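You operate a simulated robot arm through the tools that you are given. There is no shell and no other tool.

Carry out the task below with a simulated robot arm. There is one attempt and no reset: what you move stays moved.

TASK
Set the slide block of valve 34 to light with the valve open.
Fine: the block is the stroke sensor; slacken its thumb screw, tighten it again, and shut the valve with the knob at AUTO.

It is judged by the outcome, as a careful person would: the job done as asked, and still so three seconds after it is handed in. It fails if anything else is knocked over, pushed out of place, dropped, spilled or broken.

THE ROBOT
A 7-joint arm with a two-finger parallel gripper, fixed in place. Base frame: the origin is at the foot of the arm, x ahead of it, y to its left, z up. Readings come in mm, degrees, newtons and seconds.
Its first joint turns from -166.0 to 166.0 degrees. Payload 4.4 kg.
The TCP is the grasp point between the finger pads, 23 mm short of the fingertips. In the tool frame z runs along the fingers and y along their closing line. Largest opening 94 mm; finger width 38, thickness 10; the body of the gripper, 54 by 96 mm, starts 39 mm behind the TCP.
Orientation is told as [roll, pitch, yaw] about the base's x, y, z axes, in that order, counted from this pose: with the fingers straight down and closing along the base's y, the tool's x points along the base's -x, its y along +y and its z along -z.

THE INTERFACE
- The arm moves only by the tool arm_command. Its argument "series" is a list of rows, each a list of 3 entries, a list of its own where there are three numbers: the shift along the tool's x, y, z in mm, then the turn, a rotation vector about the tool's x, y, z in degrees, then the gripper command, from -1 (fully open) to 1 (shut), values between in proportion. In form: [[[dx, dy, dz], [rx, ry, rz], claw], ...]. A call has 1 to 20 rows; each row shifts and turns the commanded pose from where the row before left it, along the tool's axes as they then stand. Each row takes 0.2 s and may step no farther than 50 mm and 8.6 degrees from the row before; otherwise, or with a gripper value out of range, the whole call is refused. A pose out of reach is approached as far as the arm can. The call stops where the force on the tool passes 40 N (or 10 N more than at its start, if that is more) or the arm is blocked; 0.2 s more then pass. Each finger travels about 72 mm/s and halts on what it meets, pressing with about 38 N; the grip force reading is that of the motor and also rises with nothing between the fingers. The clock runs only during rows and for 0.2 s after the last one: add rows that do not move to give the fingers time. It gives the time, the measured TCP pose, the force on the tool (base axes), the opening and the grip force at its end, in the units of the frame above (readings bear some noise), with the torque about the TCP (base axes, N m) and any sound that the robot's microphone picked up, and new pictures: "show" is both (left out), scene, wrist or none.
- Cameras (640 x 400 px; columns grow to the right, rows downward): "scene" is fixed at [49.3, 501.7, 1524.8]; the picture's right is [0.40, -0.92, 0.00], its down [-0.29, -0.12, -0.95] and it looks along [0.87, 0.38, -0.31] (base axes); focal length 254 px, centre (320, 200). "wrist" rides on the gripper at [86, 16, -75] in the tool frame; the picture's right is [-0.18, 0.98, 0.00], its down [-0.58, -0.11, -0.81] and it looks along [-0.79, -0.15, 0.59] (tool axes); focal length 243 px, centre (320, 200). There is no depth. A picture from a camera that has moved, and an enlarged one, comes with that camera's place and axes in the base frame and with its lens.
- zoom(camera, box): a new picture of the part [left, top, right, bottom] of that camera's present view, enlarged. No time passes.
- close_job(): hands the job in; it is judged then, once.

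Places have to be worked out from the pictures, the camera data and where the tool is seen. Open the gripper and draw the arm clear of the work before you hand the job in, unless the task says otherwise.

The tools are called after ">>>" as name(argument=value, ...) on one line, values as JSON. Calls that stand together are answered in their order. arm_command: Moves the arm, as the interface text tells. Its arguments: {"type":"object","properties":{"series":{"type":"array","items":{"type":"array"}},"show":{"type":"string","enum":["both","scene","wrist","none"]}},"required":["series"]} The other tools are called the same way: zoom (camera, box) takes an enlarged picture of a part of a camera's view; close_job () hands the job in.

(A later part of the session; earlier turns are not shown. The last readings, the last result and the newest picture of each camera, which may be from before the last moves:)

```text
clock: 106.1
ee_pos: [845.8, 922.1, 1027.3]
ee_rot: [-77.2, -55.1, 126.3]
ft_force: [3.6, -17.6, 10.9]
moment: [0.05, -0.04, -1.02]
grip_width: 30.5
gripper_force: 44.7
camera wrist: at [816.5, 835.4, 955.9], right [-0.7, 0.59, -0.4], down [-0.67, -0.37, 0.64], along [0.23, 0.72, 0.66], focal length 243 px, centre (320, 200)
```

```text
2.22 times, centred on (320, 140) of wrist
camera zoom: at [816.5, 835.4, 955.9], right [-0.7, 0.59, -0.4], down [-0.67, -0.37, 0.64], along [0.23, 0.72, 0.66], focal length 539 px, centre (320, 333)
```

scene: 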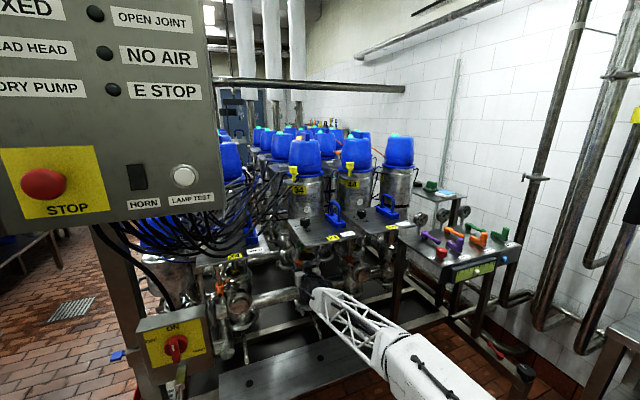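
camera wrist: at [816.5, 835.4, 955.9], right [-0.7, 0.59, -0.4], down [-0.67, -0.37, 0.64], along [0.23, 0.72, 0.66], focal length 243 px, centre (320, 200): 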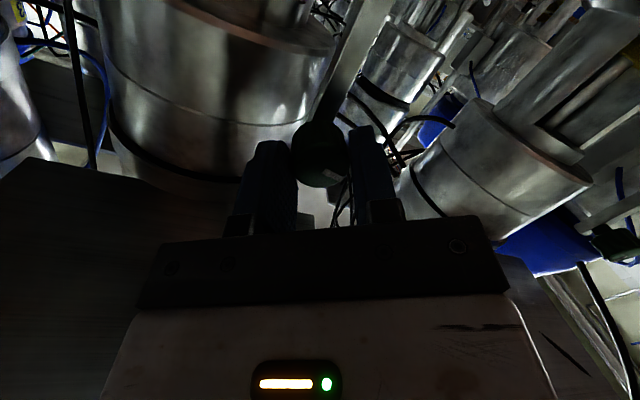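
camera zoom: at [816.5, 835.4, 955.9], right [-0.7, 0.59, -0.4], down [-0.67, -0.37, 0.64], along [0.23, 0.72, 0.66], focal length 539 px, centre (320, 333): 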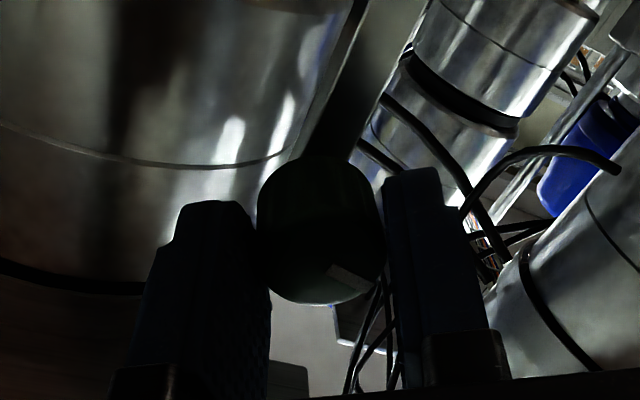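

The mark follows (now ≈ −80°). Continuing clockwise 32° with a small relief.

>>> arm_command(series=[[[0, -1.2, -0.5], [-0.93, -0.38, 7.92], 0.7], [[0, 0, 0], [-0.93, -0.38, 7.92], 0.7], [[0, 0, 0], [-0.93, -0.38, 7.92], 0.7], [[0, 0, 0], [-0.93, -0.38, 7.92], 0.7], [[0, 0, 0], [0, 0, 0], 0.7]], show="wrist")

>>> zoom(camera="wrist", box=[220, 50, 420, 230])

```text
clock: 106.5
ee_pos: [846.9, 922.8, 1027.5]
ee_rot: [-75.8, -58.1, 124.9]
ft_force: [-7.4, -14.2, 0.5]
moment: [-0.14, 0.12, -0.96]
grip_width: 30.7
gripper_force: 45.3
out of reach, approached as far as the arm can: row 1
stopped in row 1: the force on the tool passed its limit at 46 N (the readings are from after the stop); the commanded pose is now the measured one
camera wrist: at [813.0, 838.4, 954.6], right [-0.72, 0.61, -0.35], down [-0.65, -0.39, 0.65], along [0.26, 0.69, 0.67], focal length 243 px, centre (320, 200)
```

wrist: 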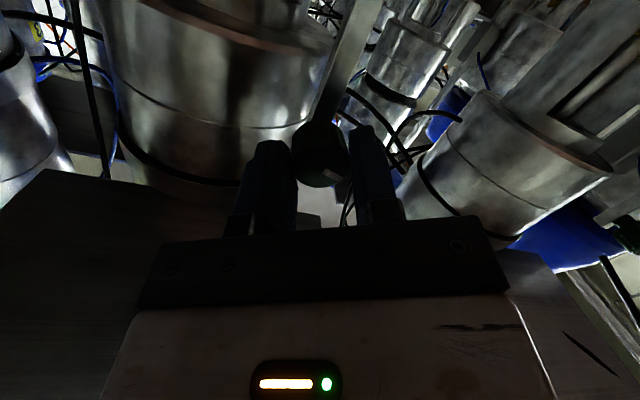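

```text
2.22 times, centred on (320, 140) of wrist
camera zoom: at [813.0, 838.4, 954.6], right [-0.72, 0.61, -0.35], down [-0.65, -0.39, 0.65], along [0.26, 0.69, 0.67], focal length 539 px, centre (320, 333)
```

zoom: 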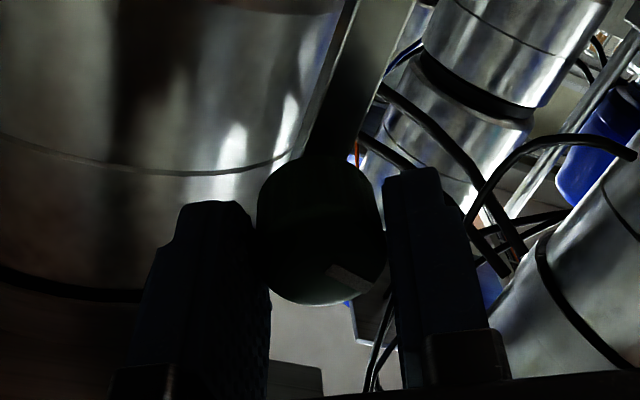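

A reach limit stopped the turn (the tool's bearing drifts when turning about the screw axis). I release, correct the tool direction by a few degrees, and roll back −45° around the knob for a new grip.

>>> arm_command(series=[[[0, 0, 0], [0, 0, 0], -0.25], [[0, 0, 0], [0, 0, 0], -0.25], [[0, 0, 0], [4.57, -1.3, 0.45], -0.25], [[0, 0, 0], [0, 0, -7.5], -0.25], [[0, 0, 0], [0, 0, -7.5], -0.25], [[0, 0, 0], [0, 0, -7.5], -0.25], [[0, 0, 0], [0, 0, -7.5], -0.25], [[0, 0, 0], [0, 0, -7.5], -0.25], [[0, 0, 0], [0, 0, -7.5], -0.25], [[0, 0, 0], [0, 0, 0], -0.25]], show="wrist")

>>> zoom(camera="wrist", box=[220, 50, 420, 230])

```text
clock: 108.7
ee_pos: [846.0, 923.7, 1026.9]
ee_rot: [-85.9, -14.1, 132.7]
ft_force: [0.2, -0.4, 0.0]
moment: [0.02, -0.02, -0.02]
grip_width: 58.7
gripper_force: 0.1
camera wrist: at [847.4, 811.1, 994.8], right [-0.33, 0.26, -0.91], down [-0.94, -0.16, 0.3], along [-0.06, 0.95, 0.29], focal length 243 px, centre (320, 200)
```

wrist: 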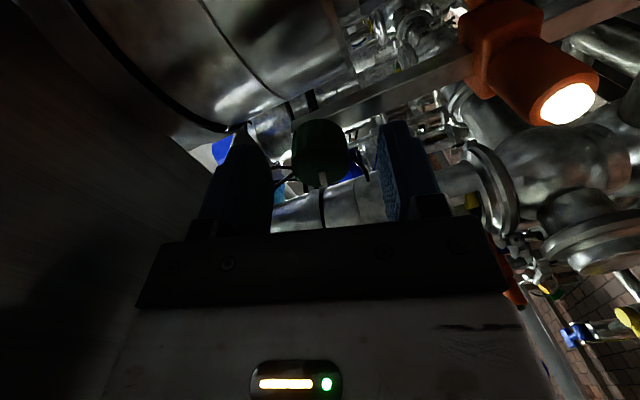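

```text
2.22 times, centred on (320, 140) of wrist
camera zoom: at [847.4, 811.1, 994.8], right [-0.33, 0.26, -0.91], down [-0.94, -0.16, 0.3], along [-0.06, 0.95, 0.29], focal length 539 px, centre (320, 333)
```

zoom: 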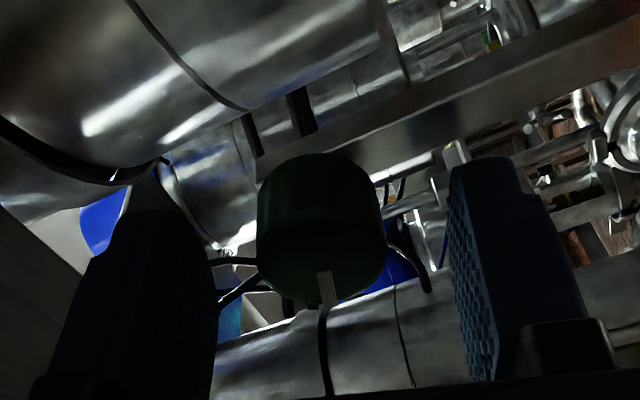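

Well centred; the mark is at ≈ −77° (pointing left). Gripping and turning clockwise about the tool axis, 48° first.

>>> arm_command(series=[[[0, 0, 0], [0, 0, 0], 0.2], [[0, 0, 0], [0, 0, 0], 0.7], [[0, 0, 0], [0, 0, 0], 0.7], [[0, 0, 0], [0, 0, 8], 0.7], [[0, 0, 0], [0, 0, 8], 0.7], [[0, 0, 0], [0, 0, 8], 0.7], [[0, 0, 0], [0, 0, 8], 0.7], [[0, 0, 0], [0, 0, 8], 0.7], [[0, 0, 0], [0, 0, 8], 0.7], [[0, 0, 0], [0, 0, 0], 0.7]], show="wrist")

>>> zoom(camera="wrist", box=[220, 50, 420, 230])

```text
clock: 110.9
ee_pos: [845.7, 922.7, 1025.4]
ee_rot: [-81.5, -61.9, 126.2]
ft_force: [8.3, 21.4, -4.0]
moment: [0.15, -0.12, -0.44]
grip_width: 29.9
gripper_force: 44.6
camera wrist: at [807.5, 847.7, 947.5], right [-0.68, 0.68, -0.3], down [-0.67, -0.4, 0.62], along [0.3, 0.62, 0.73], focal length 243 px, centre (320, 200)
```

wrist: 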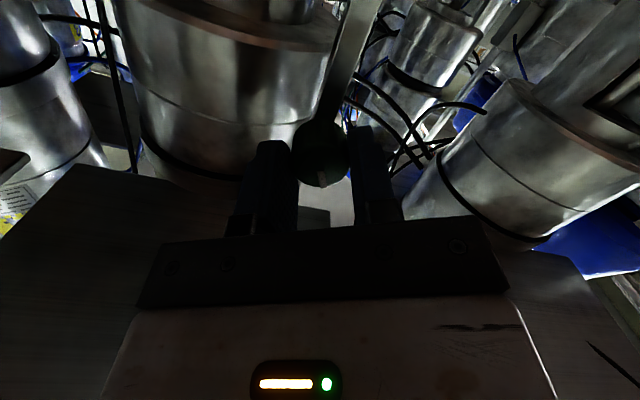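

```text
2.22 times, centred on (320, 140) of wrist
camera zoom: at [807.5, 847.7, 947.5], right [-0.68, 0.68, -0.3], down [-0.67, -0.4, 0.62], along [0.3, 0.62, 0.73], focal length 539 px, centre (320, 333)
```

zoom: 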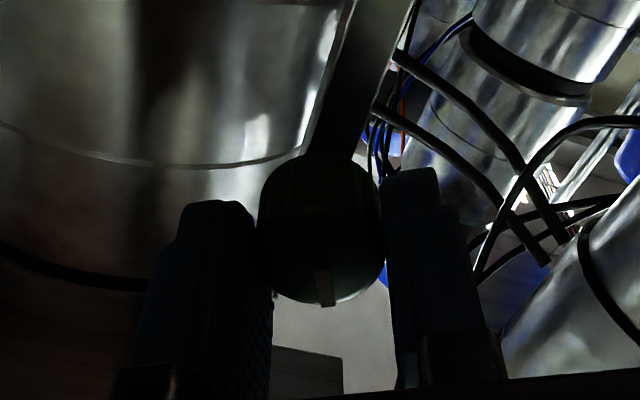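

The mark follows, now ≈ −29°. Continuing clockwise up to the tight stop: 32° more.

>>> arm_command(series=[[[0, 0, 0.4], [0, 0, 7], 0.7], [[0, 0, 0], [0, 0, 7], 0.7], [[0, 0, 0], [0, 0, 7], 0.7], [[0, 0, 0], [0, 0, 7], 0.7], [[0, 0, 0], [0, 0, 0], 0.7]], show="wrist")

>>> zoom(camera="wrist", box=[220, 50, 420, 230])

```text
clock: 112.1
ee_pos: [847.4, 923.6, 1025.8]
ee_rot: [1.8, -86.0, 41.9]
ft_force: [-14.0, 8.9, -5.5]
moment: [-0.44, -0.17, 0.9]
grip_width: 29.8
gripper_force: 44.6
camera wrist: at [778.3, 878.5, 945.0], right [-0.67, 0.72, 0.19], down [-0.48, -0.61, 0.64], along [0.57, 0.34, 0.75], focal length 243 px, centre (320, 200)
```

wrist: 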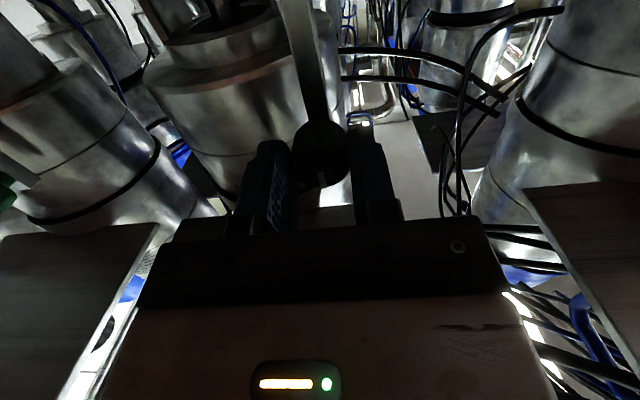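

```text
2.22 times, centred on (320, 140) of wrist
camera zoom: at [778.3, 878.5, 945.0], right [-0.67, 0.72, 0.19], down [-0.48, -0.61, 0.64], along [0.57, 0.34, 0.75], focal length 539 px, centre (320, 333)
```

zoom: 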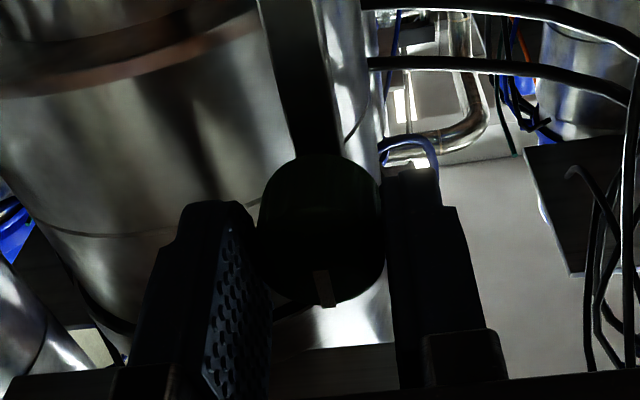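

The mark points up again and a resisting torque (~0.4 N·m) has appeared – near tight. I add up to 8° more clockwise to be sure it is fully home.

>>> arm_command(series=[[[0, 0, 0], [0, 0, 4], 0.9], [[0, 0, 0], [0, 0, 4], 0.9], [[0, 0, 0], [0, 0, 0], 0.9]], show="wrist")

>>> zoom(camera="wrist", box=[260, 90, 380, 210])

```text
clock: 112.9
ee_pos: [846.0, 922.7, 1027.2]
ee_rot: [63.8, -81.1, -20.4]
ft_force: [-6.6, 12.6, -3.0]
moment: [-0.1, -0.02, 0.87]
grip_width: 30.0
gripper_force: 45.6
camera wrist: at [770.5, 887.4, 949.0], right [-0.64, 0.7, 0.32], down [-0.42, -0.67, 0.61], along [0.64, 0.26, 0.72], focal length 243 px, centre (320, 200)
```

wrist: 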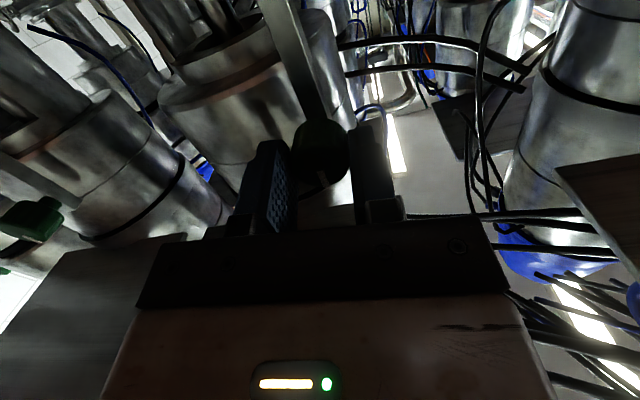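

```text
3.33 times, centred on (320, 150) of wrist
camera zoom: at [770.5, 887.4, 949.0], right [-0.64, 0.7, 0.32], down [-0.42, -0.67, 0.61], along [0.64, 0.26, 0.72], focal length 809 px, centre (320, 367)
```

zoom: 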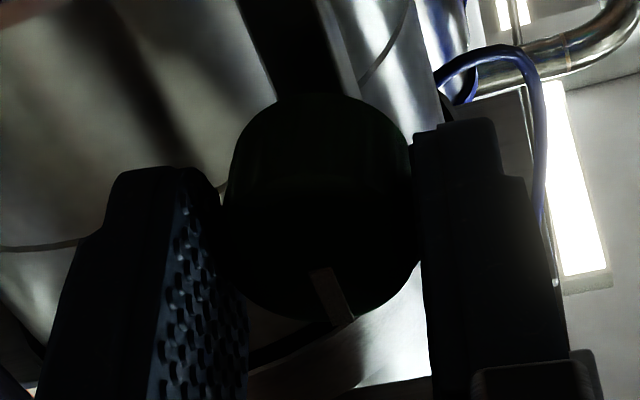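

The mark lagged this time, i.e. the knob is against its tight stop and the pads slipped. Releasing, un-rolling, and withdrawing to check the mark and the lamp.

>>> arm_command(series=[[[0, 0, 0], [0, 0, 0], -0.25], [[0, 0, 0], [0, 0, 0], -0.25], [[0, 0, 0], [0, 0, -8], -0.25], [[0, 0, 0], [0, 0, -3], -0.25], [[0, 0, -30], [0, 0, 0], -0.25], [[0, 0, -30], [0, 0, 0], -0.25], [[0, 0, 0], [0, 0, 0], -0.25]], show="both")

>>> zoom(camera="wrist", box=[250, 40, 400, 180])

>>> zoom(camera="scene", box=[285, 225, 345, 290])

```text
clock: 114.5
ee_pos: [803.7, 880.3, 1029.9]
ee_rot: [-35.9, -85.0, 79.9]
ft_force: [1.4, 0.4, 0.5]
moment: [-0.02, -0.01, -0.04]
grip_width: 58.7
gripper_force: 0.2
camera wrist: at [738.0, 833.5, 948.4], right [-0.68, 0.72, 0.13], down [-0.5, -0.58, 0.64], along [0.54, 0.37, 0.76], focal length 243 px, centre (320, 200)
```

scene: 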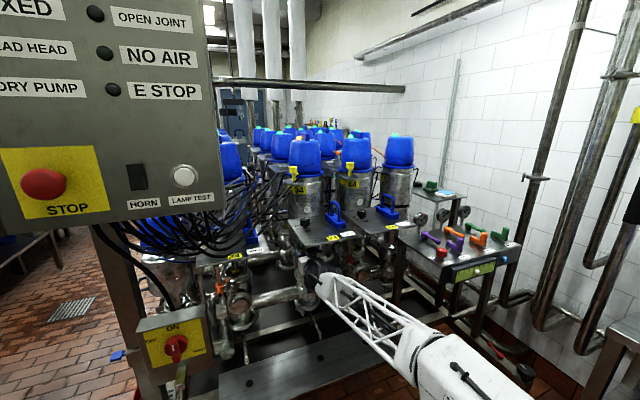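
wrist: 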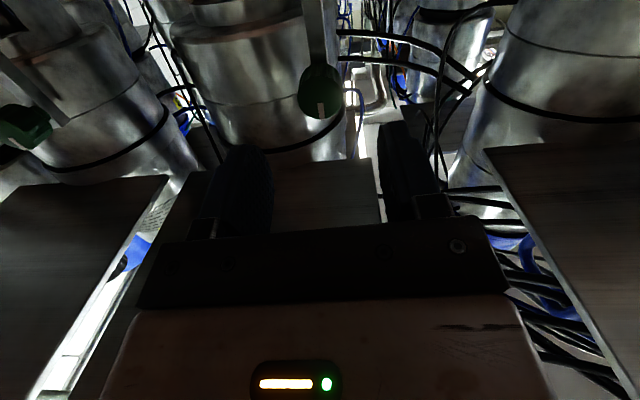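

```text
2.86 times, centred on (325, 110) of wrist
camera zoom: at [738.0, 833.5, 948.4], right [-0.68, 0.72, 0.13], down [-0.5, -0.58, 0.64], along [0.54, 0.37, 0.76], focal length 693 px, centre (306, 457)
```

zoom: 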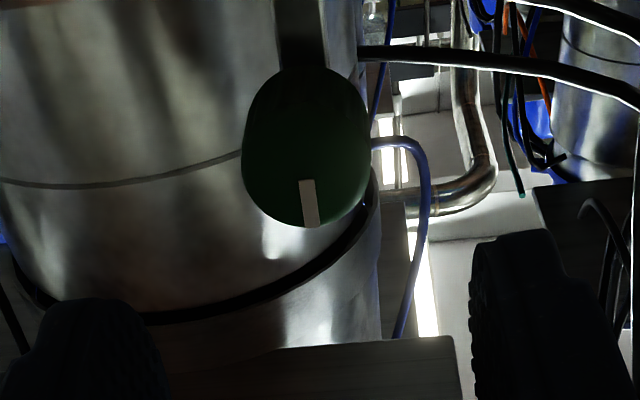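

```text
6.15 times, centred on (315, 258) of scene
camera zoom: at [49.3, 501.7, 1524.8], right [0.4, -0.92, 0.0], down [-0.29, -0.12, -0.95], along [0.87, 0.38, -0.31], focal length 1561 px, centre (351, -154)
```

zoom: 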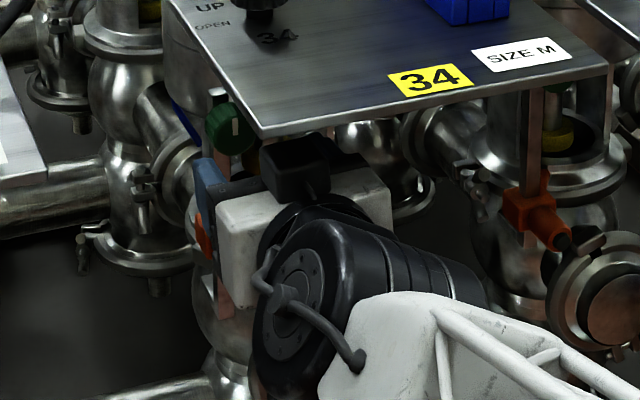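

The thumb screw mark is back upright (tight). Now I withdraw 200 mm from under the panel and check the sensor lamp with the valve still open.

>>> arm_command(series=[[[0, 0, -40], [0, 0, 0], -0.25], [[0, 0, -40], [0, 0, 0], -0.25], [[0, 0, -40], [0, 0, 0], -0.25], [[0, 0, -40], [0, 0, 0], -0.25], [[0, 0, -40], [0, 0, 0], -0.25], [[0, 0, 0], [0, 0, 0], -0.25]], show="both")

>>> zoom(camera="scene", box=[280, 200, 350, 290])

```text
clock: 115.9
ee_pos: [658.2, 743.4, 1044.2]
ee_rot: [-36.0, -85.0, 79.9]
ft_force: [-0.5, 0.0, -0.2]
moment: [0.01, 0.03, 0.01]
grip_width: 58.4
gripper_force: 0.1
camera wrist: at [593.0, 695.6, 961.9], right [-0.68, 0.72, 0.13], down [-0.5, -0.58, 0.64], along [0.54, 0.37, 0.76], focal length 243 px, centre (320, 200)
```

scene: 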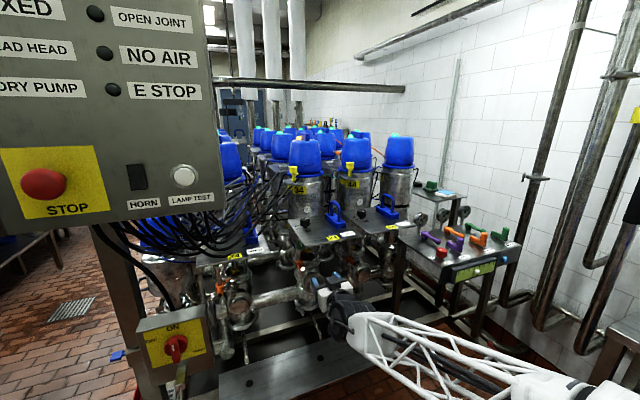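
wrist: 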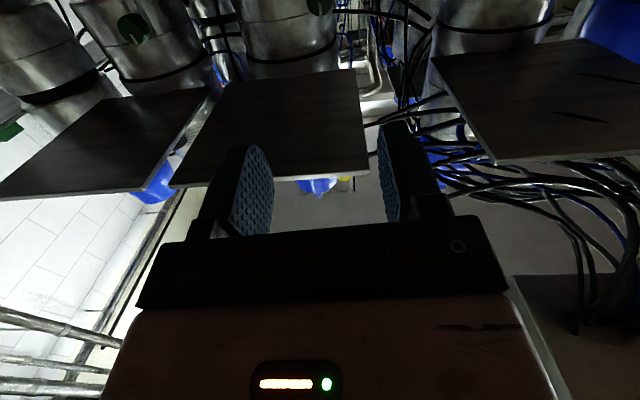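

```text
4.44 times, centred on (315, 245) of scene
camera zoom: at [49.3, 501.7, 1524.8], right [0.4, -0.92, 0.0], down [-0.29, -0.12, -0.95], along [0.87, 0.38, -0.31], focal length 1128 px, centre (342, 0)
```

zoom: 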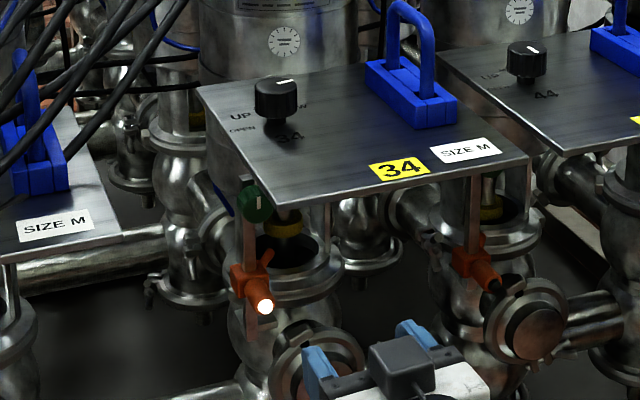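

Confirmed: block lamp lit, thumb screw tight, valve open. Now back to the knob: raise clear in front of the panel and bring the tool to the steep 28° attitude again.

>>> arm_command(series=[[[-36, 0, -3], [0, 0, 0], -0.25], [[-36, 0, -3], [0, 0, 0], -0.25], [[-36, 0, -3], [0, 0, 0], -0.25], [[-36, 0, -3], [0, 0, 0], -0.25], [[-36, 0, -3], [0, 0, 0], -0.25], [[0, 0, 0], [0, 8, 0], -0.25], [[0, 0, 0], [0, 8, 0], -0.25], [[0, 0, 0], [0, 8, 0], -0.25], [[0, 0, 0], [0, 8, 0], -0.25], [[0, 0, 0], [0, 8, 0], -0.25], [[0, 0, 0], [0, 8, 0], -0.25], [[0, 0, 0], [0, 8, 0], -0.25], [[0, 0, 0], [0, 0, 0], -0.25]], show="both")

```text
clock: 118.7
ee_pos: [650.6, 749.0, 1225.6]
ee_rot: [-3.3, -30.0, 45.6]
ft_force: [-0.7, 0.1, 0.6]
moment: [-0.01, 0.0, -0.01]
grip_width: 58.8
gripper_force: 0.1
camera wrist: at [559.7, 682.7, 1245.5], right [-0.57, 0.82, 0.04], down [0.11, 0.03, 0.99], along [0.81, 0.57, -0.11], focal length 243 px, centre (320, 200)
```

scene: 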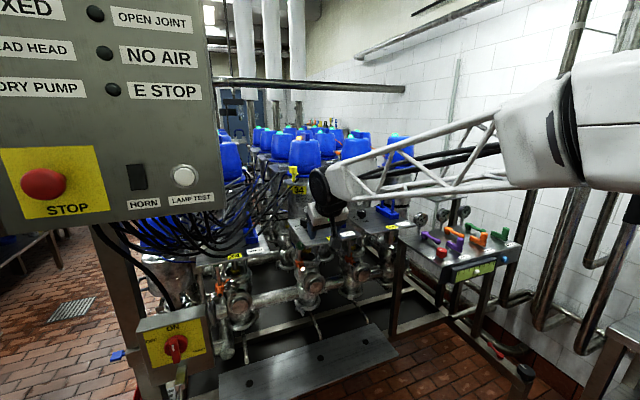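
wrist: 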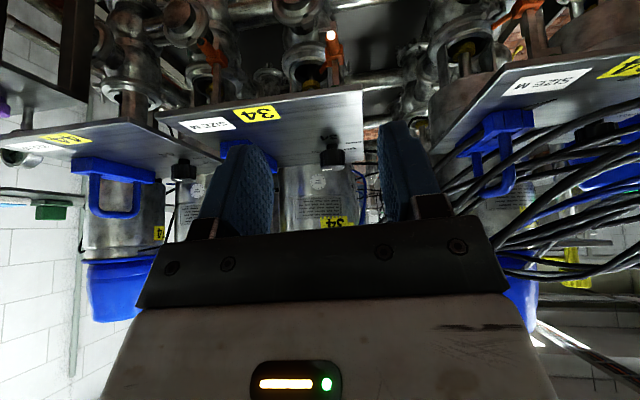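

Attitude regained with a 3° roll error, which I level out while rising 25 mm; then I'll recompute the path to the knob.

>>> arm_command(series=[[[-12.5, 0, -21.6], [0, 0, 0], -0.25], [[0, 0, 0], [-2.8, 0, 1.6], -0.25], [[0, 0, 0], [0, 1.5, 0], -0.25], [[0, 0, 0], [0, 0, 0], -0.25]], show="wrist")

```text
clock: 119.7
ee_pos: [651.3, 749.8, 1249.9]
ee_rot: [0.5, -28.5, 43.8]
ft_force: [0.1, -0.2, -0.2]
moment: [-0.02, 0.03, 0.01]
grip_width: 58.8
gripper_force: 0.1
camera wrist: at [560.2, 682.9, 1273.8], right [-0.56, 0.82, 0.09], down [0.17, 0.01, 0.99], along [0.81, 0.57, -0.14], focal length 243 px, centre (320, 200)
```

wrist: 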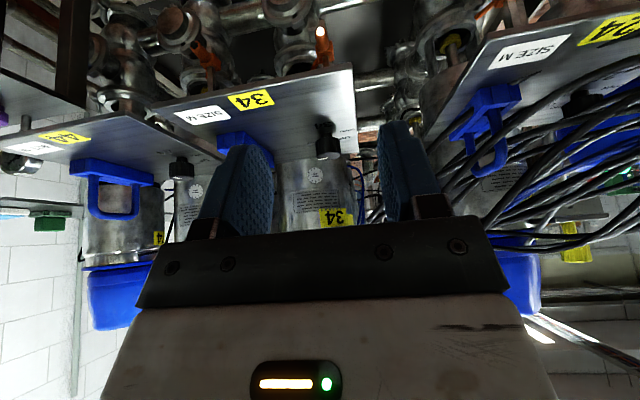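

Level now. Moving forward along the known-clear line to a hover above the knob, then swinging to bearing ≈88° for the clockwise stroke.

>>> arm_command(series=[[[-32.4, -3.15, 17.6], [0, 0, 0], -0.25], [[-32.4, -3.15, 17.6], [0, 0, 0], -0.25], [[-32.4, -3.15, 17.6], [0, 0, 0], -0.25], [[-32.4, -3.15, 17.6], [0, 0, 0], -0.25], [[-32.4, -3.15, 17.6], [0, 0, 0], -0.25], [[-32.4, -3.15, 17.6], [0, 0, 0], -0.25], [[0, 0, 0], [-4, 0, -7.4], -0.25], [[0, 0, 0], [-4, 0, -7.4], -0.25], [[0, 0, 0], [-4, 0, -7.4], -0.25], [[0, 0, 0], [-4, 0, -7.4], -0.25], [[0, 0, 0], [-4, 0, -7.4], -0.25], [[0, 0, 0], [-1.4, 0, -2.6], -0.25], [[0, 0, 0], [0, 0, 0], -0.25]], show="both")

>>> zoom(camera="wrist", box=[220, 0, 440, 180])

>>> zoom(camera="scene", box=[280, 180, 360, 290])

```text
clock: 122.5
ee_pos: [823.0, 890.4, 1250.5]
ee_rot: [0.2, -28.7, 88.9]
ft_force: [0.6, -0.8, 0.1]
moment: [-0.03, -0.02, 0.01]
grip_width: 58.9
gripper_force: 0.1
camera wrist: at [805.8, 777.0, 1274.2], right [-0.98, 0.18, 0.09], down [0.11, 0.12, 0.99], along [0.17, 0.98, -0.14], focal length 243 px, centre (320, 200)
```

scene: 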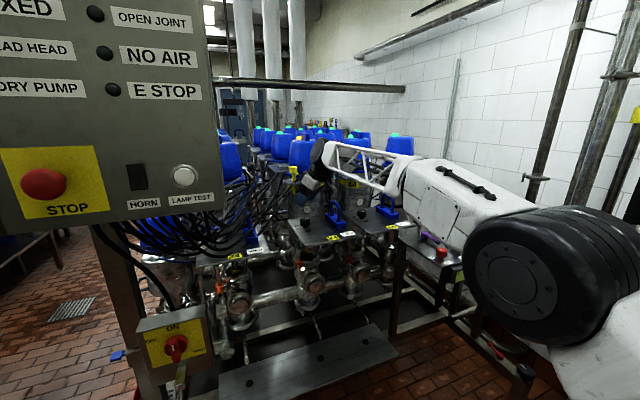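
wrist: 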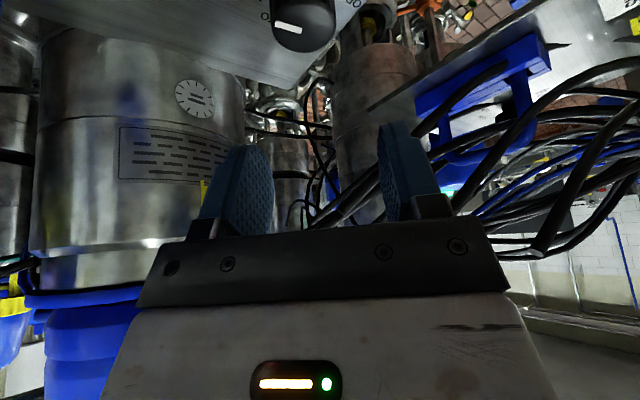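

```text
2.22 times, centred on (330, 90) of wrist
camera zoom: at [805.8, 777.0, 1274.2], right [-0.98, 0.18, 0.09], down [0.11, 0.12, 0.99], along [0.17, 0.98, -0.14], focal length 539 px, centre (298, 444)
```

zoom: 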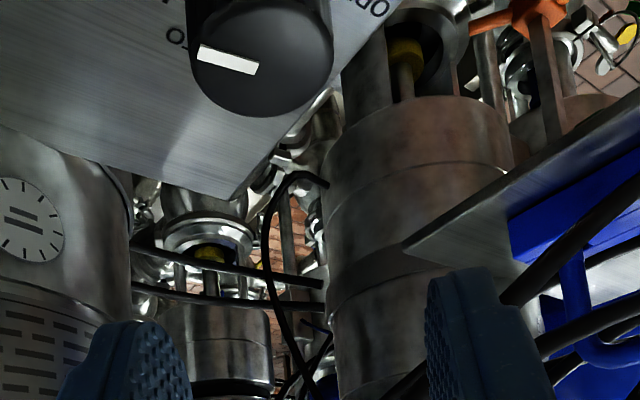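

```text
3.64 times, centred on (320, 235) of scene
camera zoom: at [49.3, 501.7, 1524.8], right [0.4, -0.92, 0.0], down [-0.29, -0.12, -0.95], along [0.87, 0.38, -0.31], focal length 923 px, centre (320, 73)
```

zoom: 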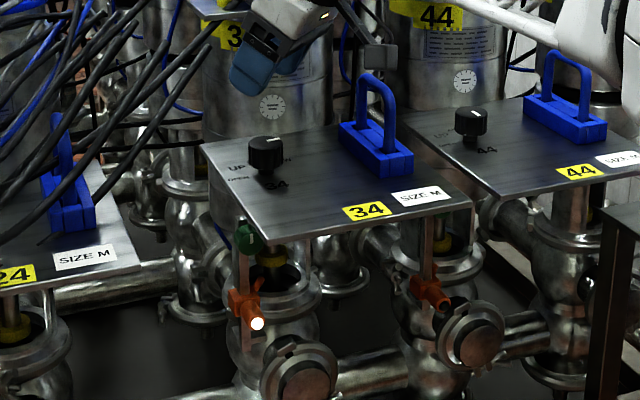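

The knob is at (825.5, 893.5) by this view and stands at OPEN. Descending 82 mm onto it with a small correction.

>>> arm_command(series=[[[14, -0.8, 23.7], [0, 0, 0], -0.25], [[14, -0.8, 23.7], [0, 0, 0], -0.25], [[14, -0.8, 23.7], [0, 0, 0], -0.25], [[0, 0, 0], [0, 0, 0], -0.25]], show="wrist")

>>> zoom(camera="wrist", box=[220, 60, 420, 230])

```text
clock: 123.5
ee_pos: [823.4, 886.4, 1167.6]
ee_rot: [0.1, -28.8, 89.0]
ft_force: [0.7, -0.7, 0.3]
moment: [-0.01, 0.0, -0.01]
grip_width: 58.6
gripper_force: 0.1
camera wrist: at [806.4, 774.2, 1191.2], right [-0.98, 0.18, 0.09], down [0.11, 0.12, 0.99], along [0.17, 0.98, -0.14], focal length 243 px, centre (320, 200)
```

wrist: 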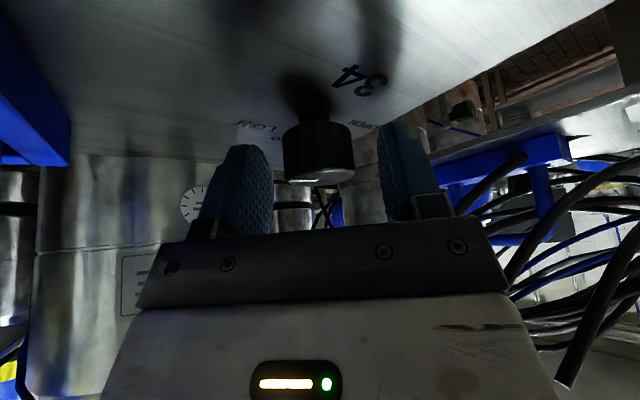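

```text
2.35 times, centred on (320, 145) of wrist
camera zoom: at [806.4, 774.2, 1191.2], right [-0.98, 0.18, 0.09], down [0.11, 0.12, 0.99], along [0.17, 0.98, -0.14], focal length 571 px, centre (320, 329)
```

zoom: 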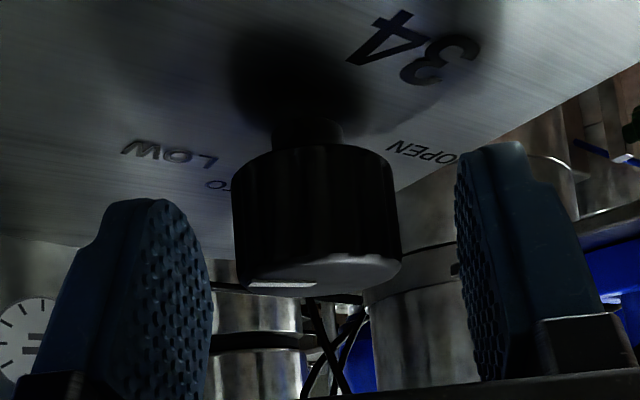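

Centred within 1 mm. Gripping and first turning only 8° clockwise (still OPEN), so the long stroke can later sweep through UP in one go.

>>> arm_command(series=[[[0, 0, 0], [0, 0, 0], 0.3], [[0, 0, 0], [0, 0, 0], 0.6], [[0, 0, 0], [0, 0, 0], 0.6], [[0, 0.35, 0], [1.93, 0, 3.5], 0.6], [[0, 0.35, 0], [1.93, 0, 3.5], 0.6], [[0, 0, 0], [0, 0, 0], 0.6]], show="both")

>>> zoom(camera="scene", box=[270, 120, 360, 290])

```text
clock: 124.9
ee_pos: [823.9, 886.9, 1167.6]
ee_rot: [0.2, -28.6, 80.9]
ft_force: [-7.4, -26.7, -1.2]
moment: [-0.93, -0.22, 0.0]
grip_width: 35.6
gripper_force: 44.5
camera wrist: at [790.7, 777.7, 1191.5], right [-0.94, 0.31, 0.09], down [0.13, 0.1, 0.99], along [0.3, 0.94, -0.14], focal length 243 px, centre (320, 200)
```

scene: 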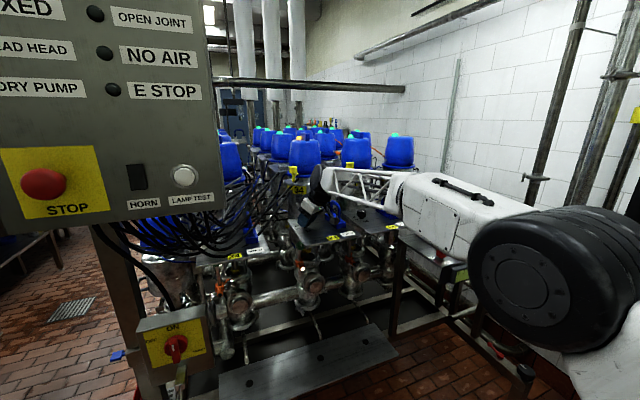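
wrist: 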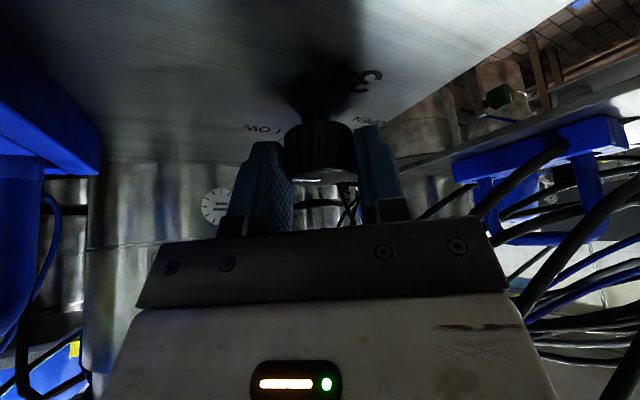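

```text
2.35 times, centred on (315, 205) of scene
camera zoom: at [49.3, 501.7, 1524.8], right [0.4, -0.92, 0.0], down [-0.29, -0.12, -0.95], along [0.87, 0.38, -0.31], focal length 597 px, centre (332, 188)
```

zoom: 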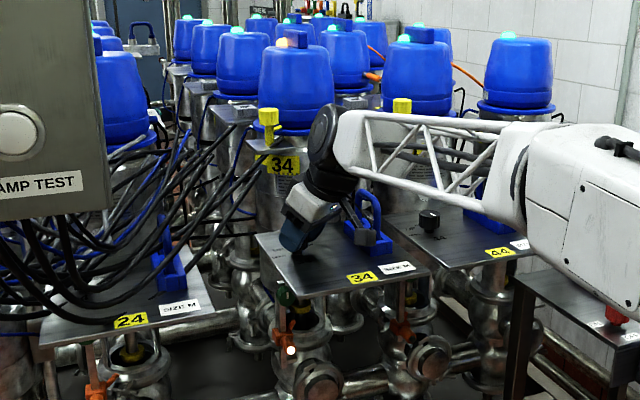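

Still OPEN at +112° (lamp amber, sensor lit). I release, swing back 9°, re-grip, and then sweep 72° clockwise through UP without pausing.

>>> arm_command(series=[[[0, 0, 0], [0, 0, 0], -0.25], [[0, 0, 0], [0, 0, 0], -0.25], [[0, -0.5, 0], [-2.1, 0, -3.8], -0.25], [[0, -0.5, 0], [-2.1, 0, -3.8], -0.25], [[0, 0, 0], [0, 0, 0], -0.25]], show="wrist")

>>> zoom(camera="wrist", box=[220, 60, 420, 230])

```text
clock: 126.1
ee_pos: [825.6, 887.6, 1168.2]
ee_rot: [0.1, -28.6, 89.6]
ft_force: [-0.1, -0.1, -0.2]
moment: [-0.03, 0.03, 0.02]
grip_width: 58.6
gripper_force: 0.0
camera wrist: at [809.1, 774.6, 1191.3], right [-0.98, 0.17, 0.09], down [0.11, 0.12, 0.99], along [0.15, 0.98, -0.14], focal length 243 px, centre (320, 200)
```

wrist: 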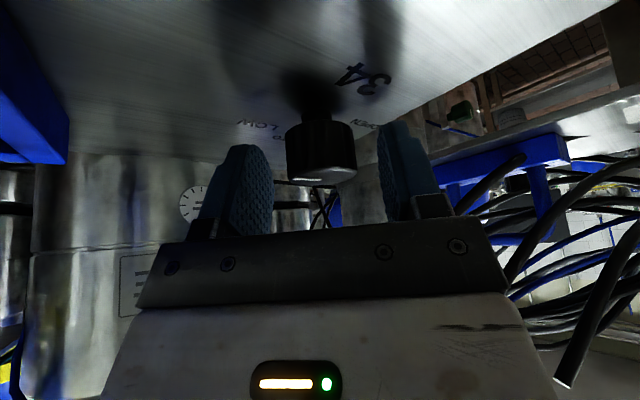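

```text
2.35 times, centred on (320, 145) of wrist
camera zoom: at [809.1, 774.6, 1191.3], right [-0.98, 0.17, 0.09], down [0.11, 0.12, 0.99], along [0.15, 0.98, -0.14], focal length 571 px, centre (320, 329)
```

zoom: 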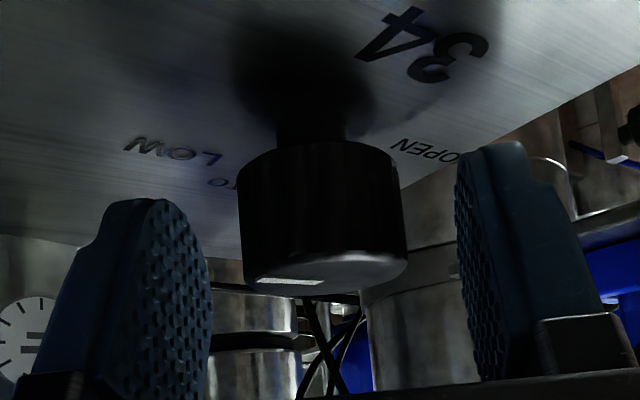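

Well centred at bearing 89.6°. Gripping and sweeping clockwise 72° now.

>>> arm_command(series=[[[0, 0, 0], [0, 0, 0], 0.3], [[0, 0, 0], [0, 0, 0], 0.6], [[0, 0, 0], [0, 0, 0], 0.6], [[0, 0.8, 0], [3.83, 0, 7.02], 0.6], [[0, 0.8, 0], [3.83, 0, 7.02], 0.6], [[0, 0.8, 0], [3.83, 0, 7.02], 0.6], [[0, 0.8, 0], [3.83, 0, 7.02], 0.6], [[0, 0.8, 0], [3.83, 0, 7.02], 0.6], [[0, 0.8, 0], [3.83, 0, 7.02], 0.6], [[0, 0.8, 0], [3.83, 0, 7.02], 0.6], [[0, 0.8, 0], [3.83, 0, 7.02], 0.6], [[0, 0.8, 0], [3.83, 0, 7.02], 0.6]], show="both")

>>> zoom(camera="scene", box=[270, 120, 360, 380])

>>> zoom(camera="wrist", box=[220, 60, 420, 230])

```text
clock: 128.6
ee_pos: [819.3, 892.7, 1167.5]
ee_rot: [0.3, -28.7, 22.7]
ft_force: [-2.4, 14.5, 0.5]
moment: [-0.31, 0.58, 0.07]
grip_width: 35.6
gripper_force: 44.7
stopped in row 12: the force on the tool passed its limit at 42 N (the readings are from after the stop); the commanded pose is now the measured one
camera wrist: at [710.7, 862.9, 1191.7], right [-0.23, 0.97, 0.09], down [0.16, -0.06, 0.99], along [0.96, 0.24, -0.14], focal length 243 px, centre (320, 200)
```

scene: 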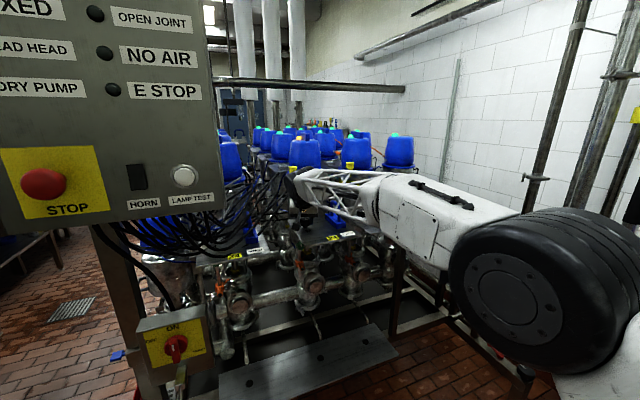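
wrist: 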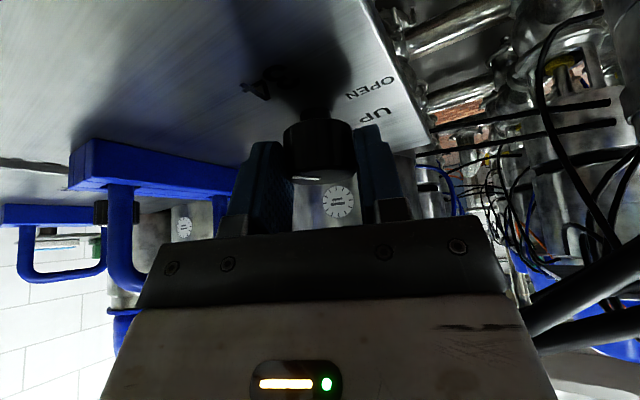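

```text
1.54 times, centred on (315, 250) of scene
camera zoom: at [49.3, 501.7, 1524.8], right [0.4, -0.92, 0.0], down [-0.29, -0.12, -0.95], along [0.87, 0.38, -0.31], focal length 390 px, centre (328, 123)
```

zoom: 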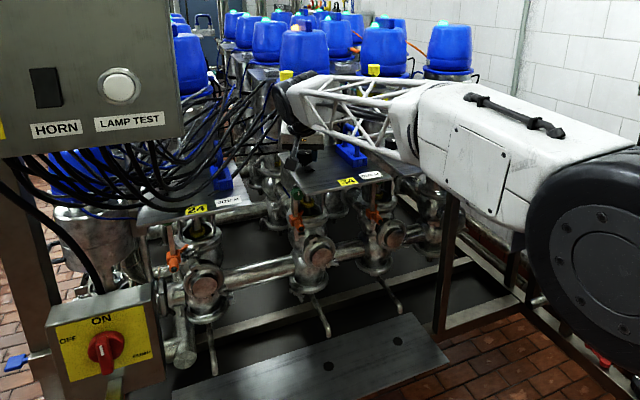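

```text
2.35 times, centred on (320, 145) of wrist
camera zoom: at [710.7, 862.9, 1191.7], right [-0.23, 0.97, 0.09], down [0.16, -0.06, 0.99], along [0.96, 0.24, -0.14], focal length 571 px, centre (320, 329)
```

zoom: 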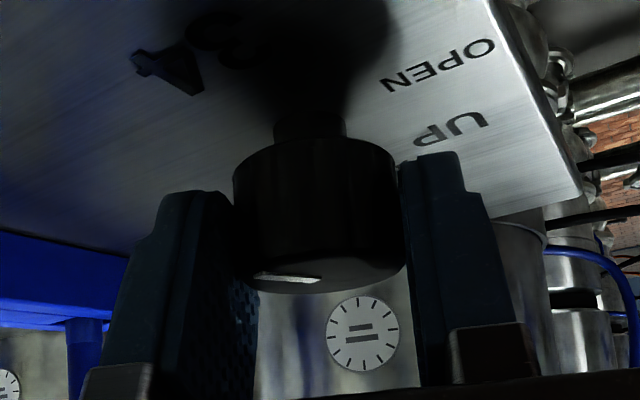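

The sweep covered 67° (knob at ≈ +45°) and no stream is visible. Checking lamp and stem before the last part.

>>> zoom(camera="scene", box=[270, 120, 340, 180])

>>> zoom(camera="scene", box=[280, 235, 340, 380])

```text
6.67 times, centred on (305, 150) of scene
camera zoom: at [49.3, 501.7, 1524.8], right [0.4, -0.92, 0.0], down [-0.29, -0.12, -0.95], along [0.87, 0.38, -0.31], focal length 1691 px, centre (420, 533)
```

zoom: 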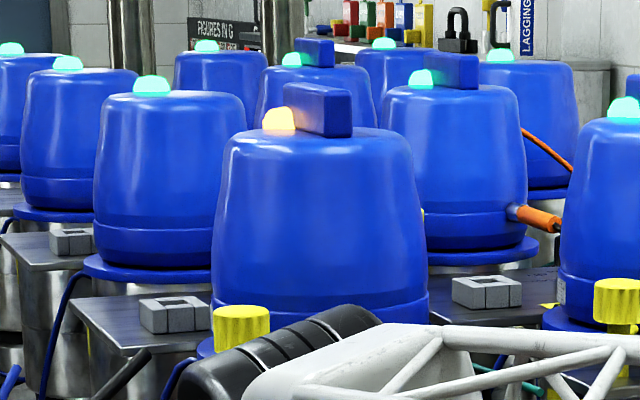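

```text
2.76 times, centred on (310, 308) of scene
camera zoom: at [49.3, 501.7, 1524.8], right [0.4, -0.92, 0.0], down [-0.29, -0.12, -0.95], along [0.87, 0.38, -0.31], focal length 700 px, centre (348, -97)
```

zoom: 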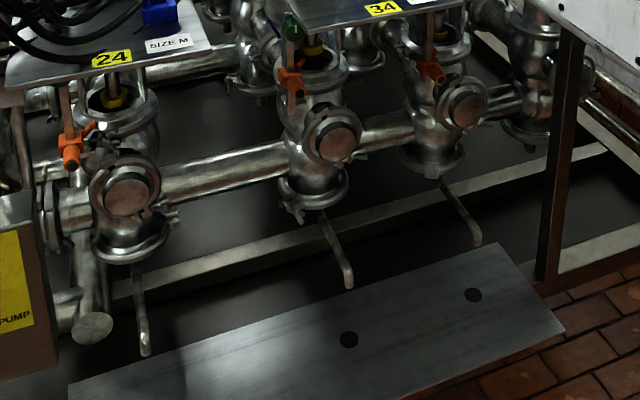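

No stream; the head lamp is still amber (valve in motion) and the sensor lamp has gone out as the stem moves. Releasing and swinging back 45° for the final stroke to AUTO.

>>> arm_command(series=[[[0, 0, 0], [0, 0, 0], -0.25], [[0, 0, 0], [0, 0, 0], -0.25], [[0, -0.7, 0], [-3.6, 0, -6.6], -0.25], [[0, -0.7, 0], [-3.6, 0, -6.6], -0.25], [[0, -0.7, 0], [-3.6, 0, -6.6], -0.25], [[0, -0.7, 0], [-3.6, 0, -6.6], -0.25], [[0, -0.7, 0], [-3.6, 0, -6.6], -0.25], [[0, -0.7, 0], [-3.6, 0, -6.6], -0.25], [[0, 0, 0], [0, 0, 0], -0.25]], show="both")

>>> zoom(camera="wrist", box=[220, 60, 420, 230])

>>> zoom(camera="scene", box=[265, 120, 345, 380])

```text
clock: 130.6
ee_pos: [822.2, 889.5, 1168.6]
ee_rot: [0.2, -28.7, 67.9]
ft_force: [0.9, -0.2, -0.2]
moment: [0.01, 0.0, 0.06]
grip_width: 58.8
gripper_force: 0.0
camera wrist: at [766.6, 789.7, 1191.5], right [-0.85, 0.52, 0.09], down [0.15, 0.07, 0.99], along [0.5, 0.85, -0.14], focal length 243 px, centre (320, 200)
```

scene: 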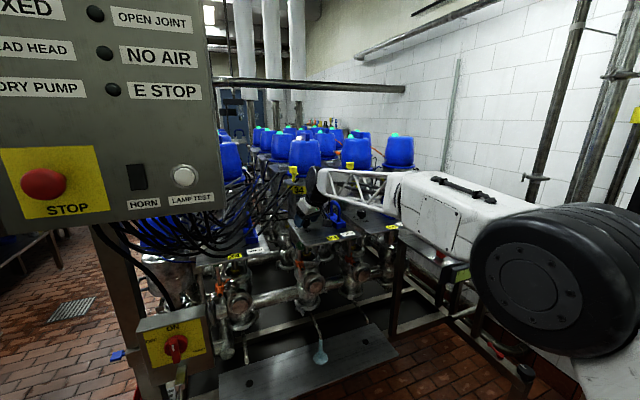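
wrist: 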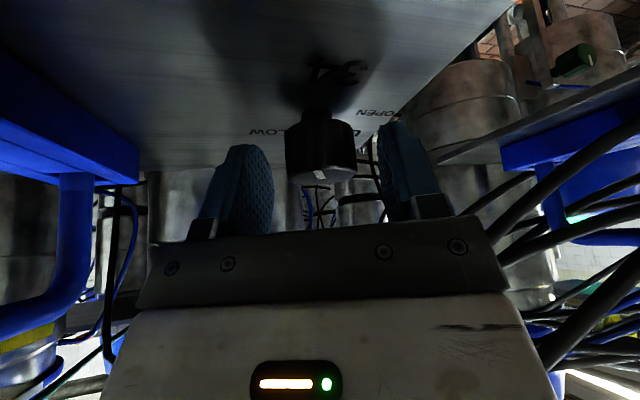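

```text
2.35 times, centred on (320, 145) of wrist
camera zoom: at [766.6, 789.7, 1191.5], right [-0.85, 0.52, 0.09], down [0.15, 0.07, 0.99], along [0.5, 0.85, -0.14], focal length 571 px, centre (320, 329)
```

zoom: 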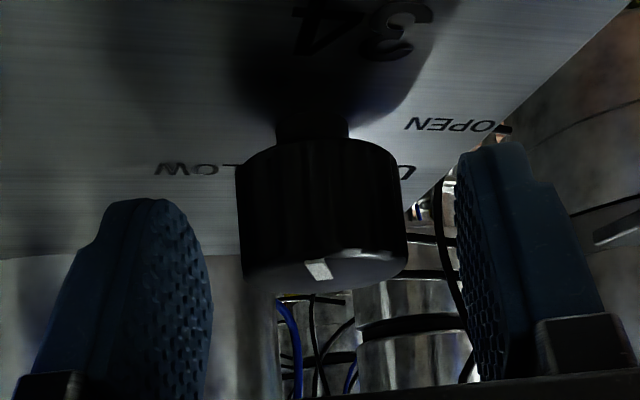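

```text
1.54 times, centred on (305, 250) of scene
camera zoom: at [49.3, 501.7, 1524.8], right [0.4, -0.92, 0.0], down [-0.29, -0.12, -0.95], along [0.87, 0.38, -0.31], focal length 390 px, centre (343, 123)
```

zoom: 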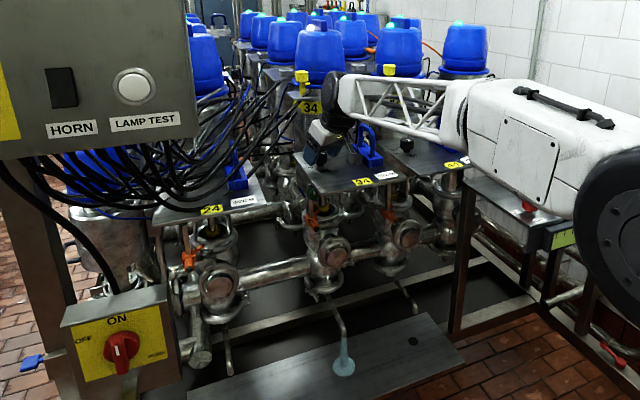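

The knob still stands just inside UP (stream on the tray drain), so I grip at once and turn the remaining 45° clockwise to AUTO.

>>> arm_command(series=[[[0, 0, 0], [0, 0, 0], 0.3], [[0, 0, 0], [0, 0, 0], 0.6], [[0, 0.7, 0], [3.6, 0, 6.6], 0.6], [[0, 0.7, 0], [3.6, 0, 6.6], 0.6], [[0, 0.7, 0], [3.6, 0, 6.6], 0.6], [[0, 0.7, 0], [3.6, 0, 6.6], 0.6], [[0, 0.7, 0], [3.6, 0, 6.6], 0.6], [[0, 0.7, 0], [3.6, 0, 6.6], 0.6], [[0, 0, 0], [0, 0, 0], 0.6]], show="both")

>>> zoom(camera="wrist", box=[220, 60, 420, 230])

>>> zoom(camera="scene", box=[265, 120, 345, 380])

```text
clock: 132.6
ee_pos: [818.2, 893.0, 1167.6]
ee_rot: [0.3, -28.6, 22.8]
ft_force: [-10.5, 27.3, -4.4]
moment: [0.41, -0.56, 0.17]
grip_width: 35.6
gripper_force: 45.3
camera wrist: at [710.4, 862.9, 1191.7], right [-0.23, 0.97, 0.09], down [0.16, -0.06, 0.99], along [0.96, 0.24, -0.14], focal length 243 px, centre (320, 200)
```

scene: 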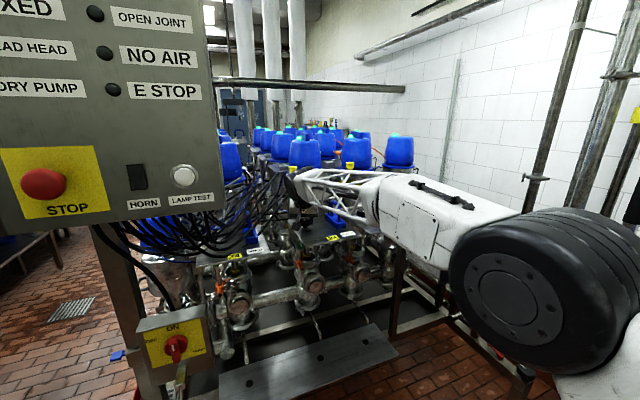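
wrist: 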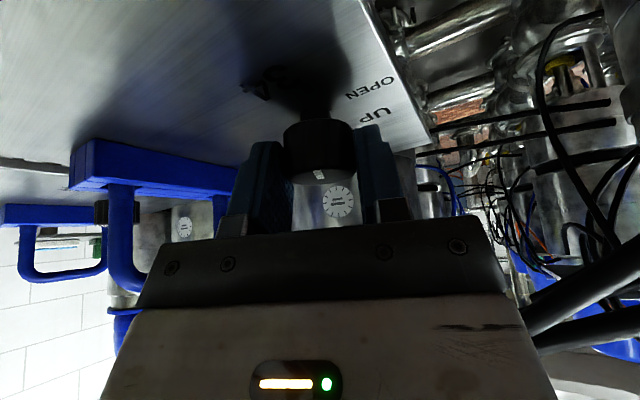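

```text
2.35 times, centred on (320, 145) of wrist
camera zoom: at [710.4, 862.9, 1191.7], right [-0.23, 0.97, 0.09], down [0.16, -0.06, 0.99], along [0.96, 0.24, -0.14], focal length 571 px, centre (320, 329)
```

zoom: 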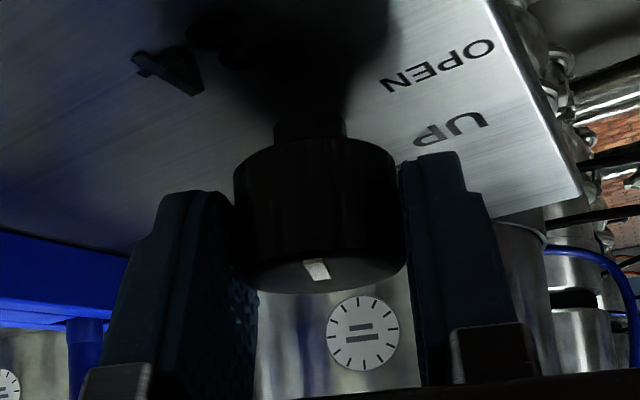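

```text
1.54 times, centred on (305, 250) of scene
camera zoom: at [49.3, 501.7, 1524.8], right [0.4, -0.92, 0.0], down [-0.29, -0.12, -0.95], along [0.87, 0.38, -0.31], focal length 390 px, centre (343, 123)
```

zoom: 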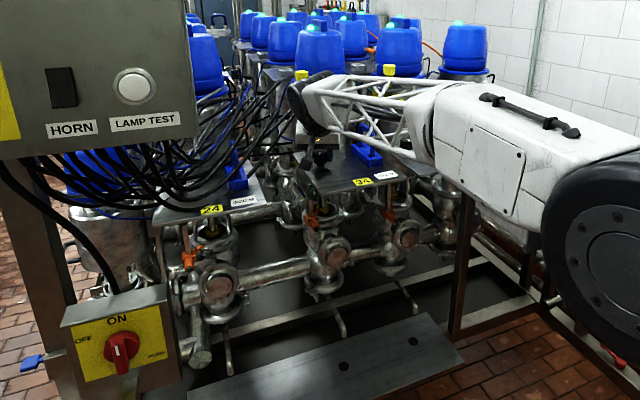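

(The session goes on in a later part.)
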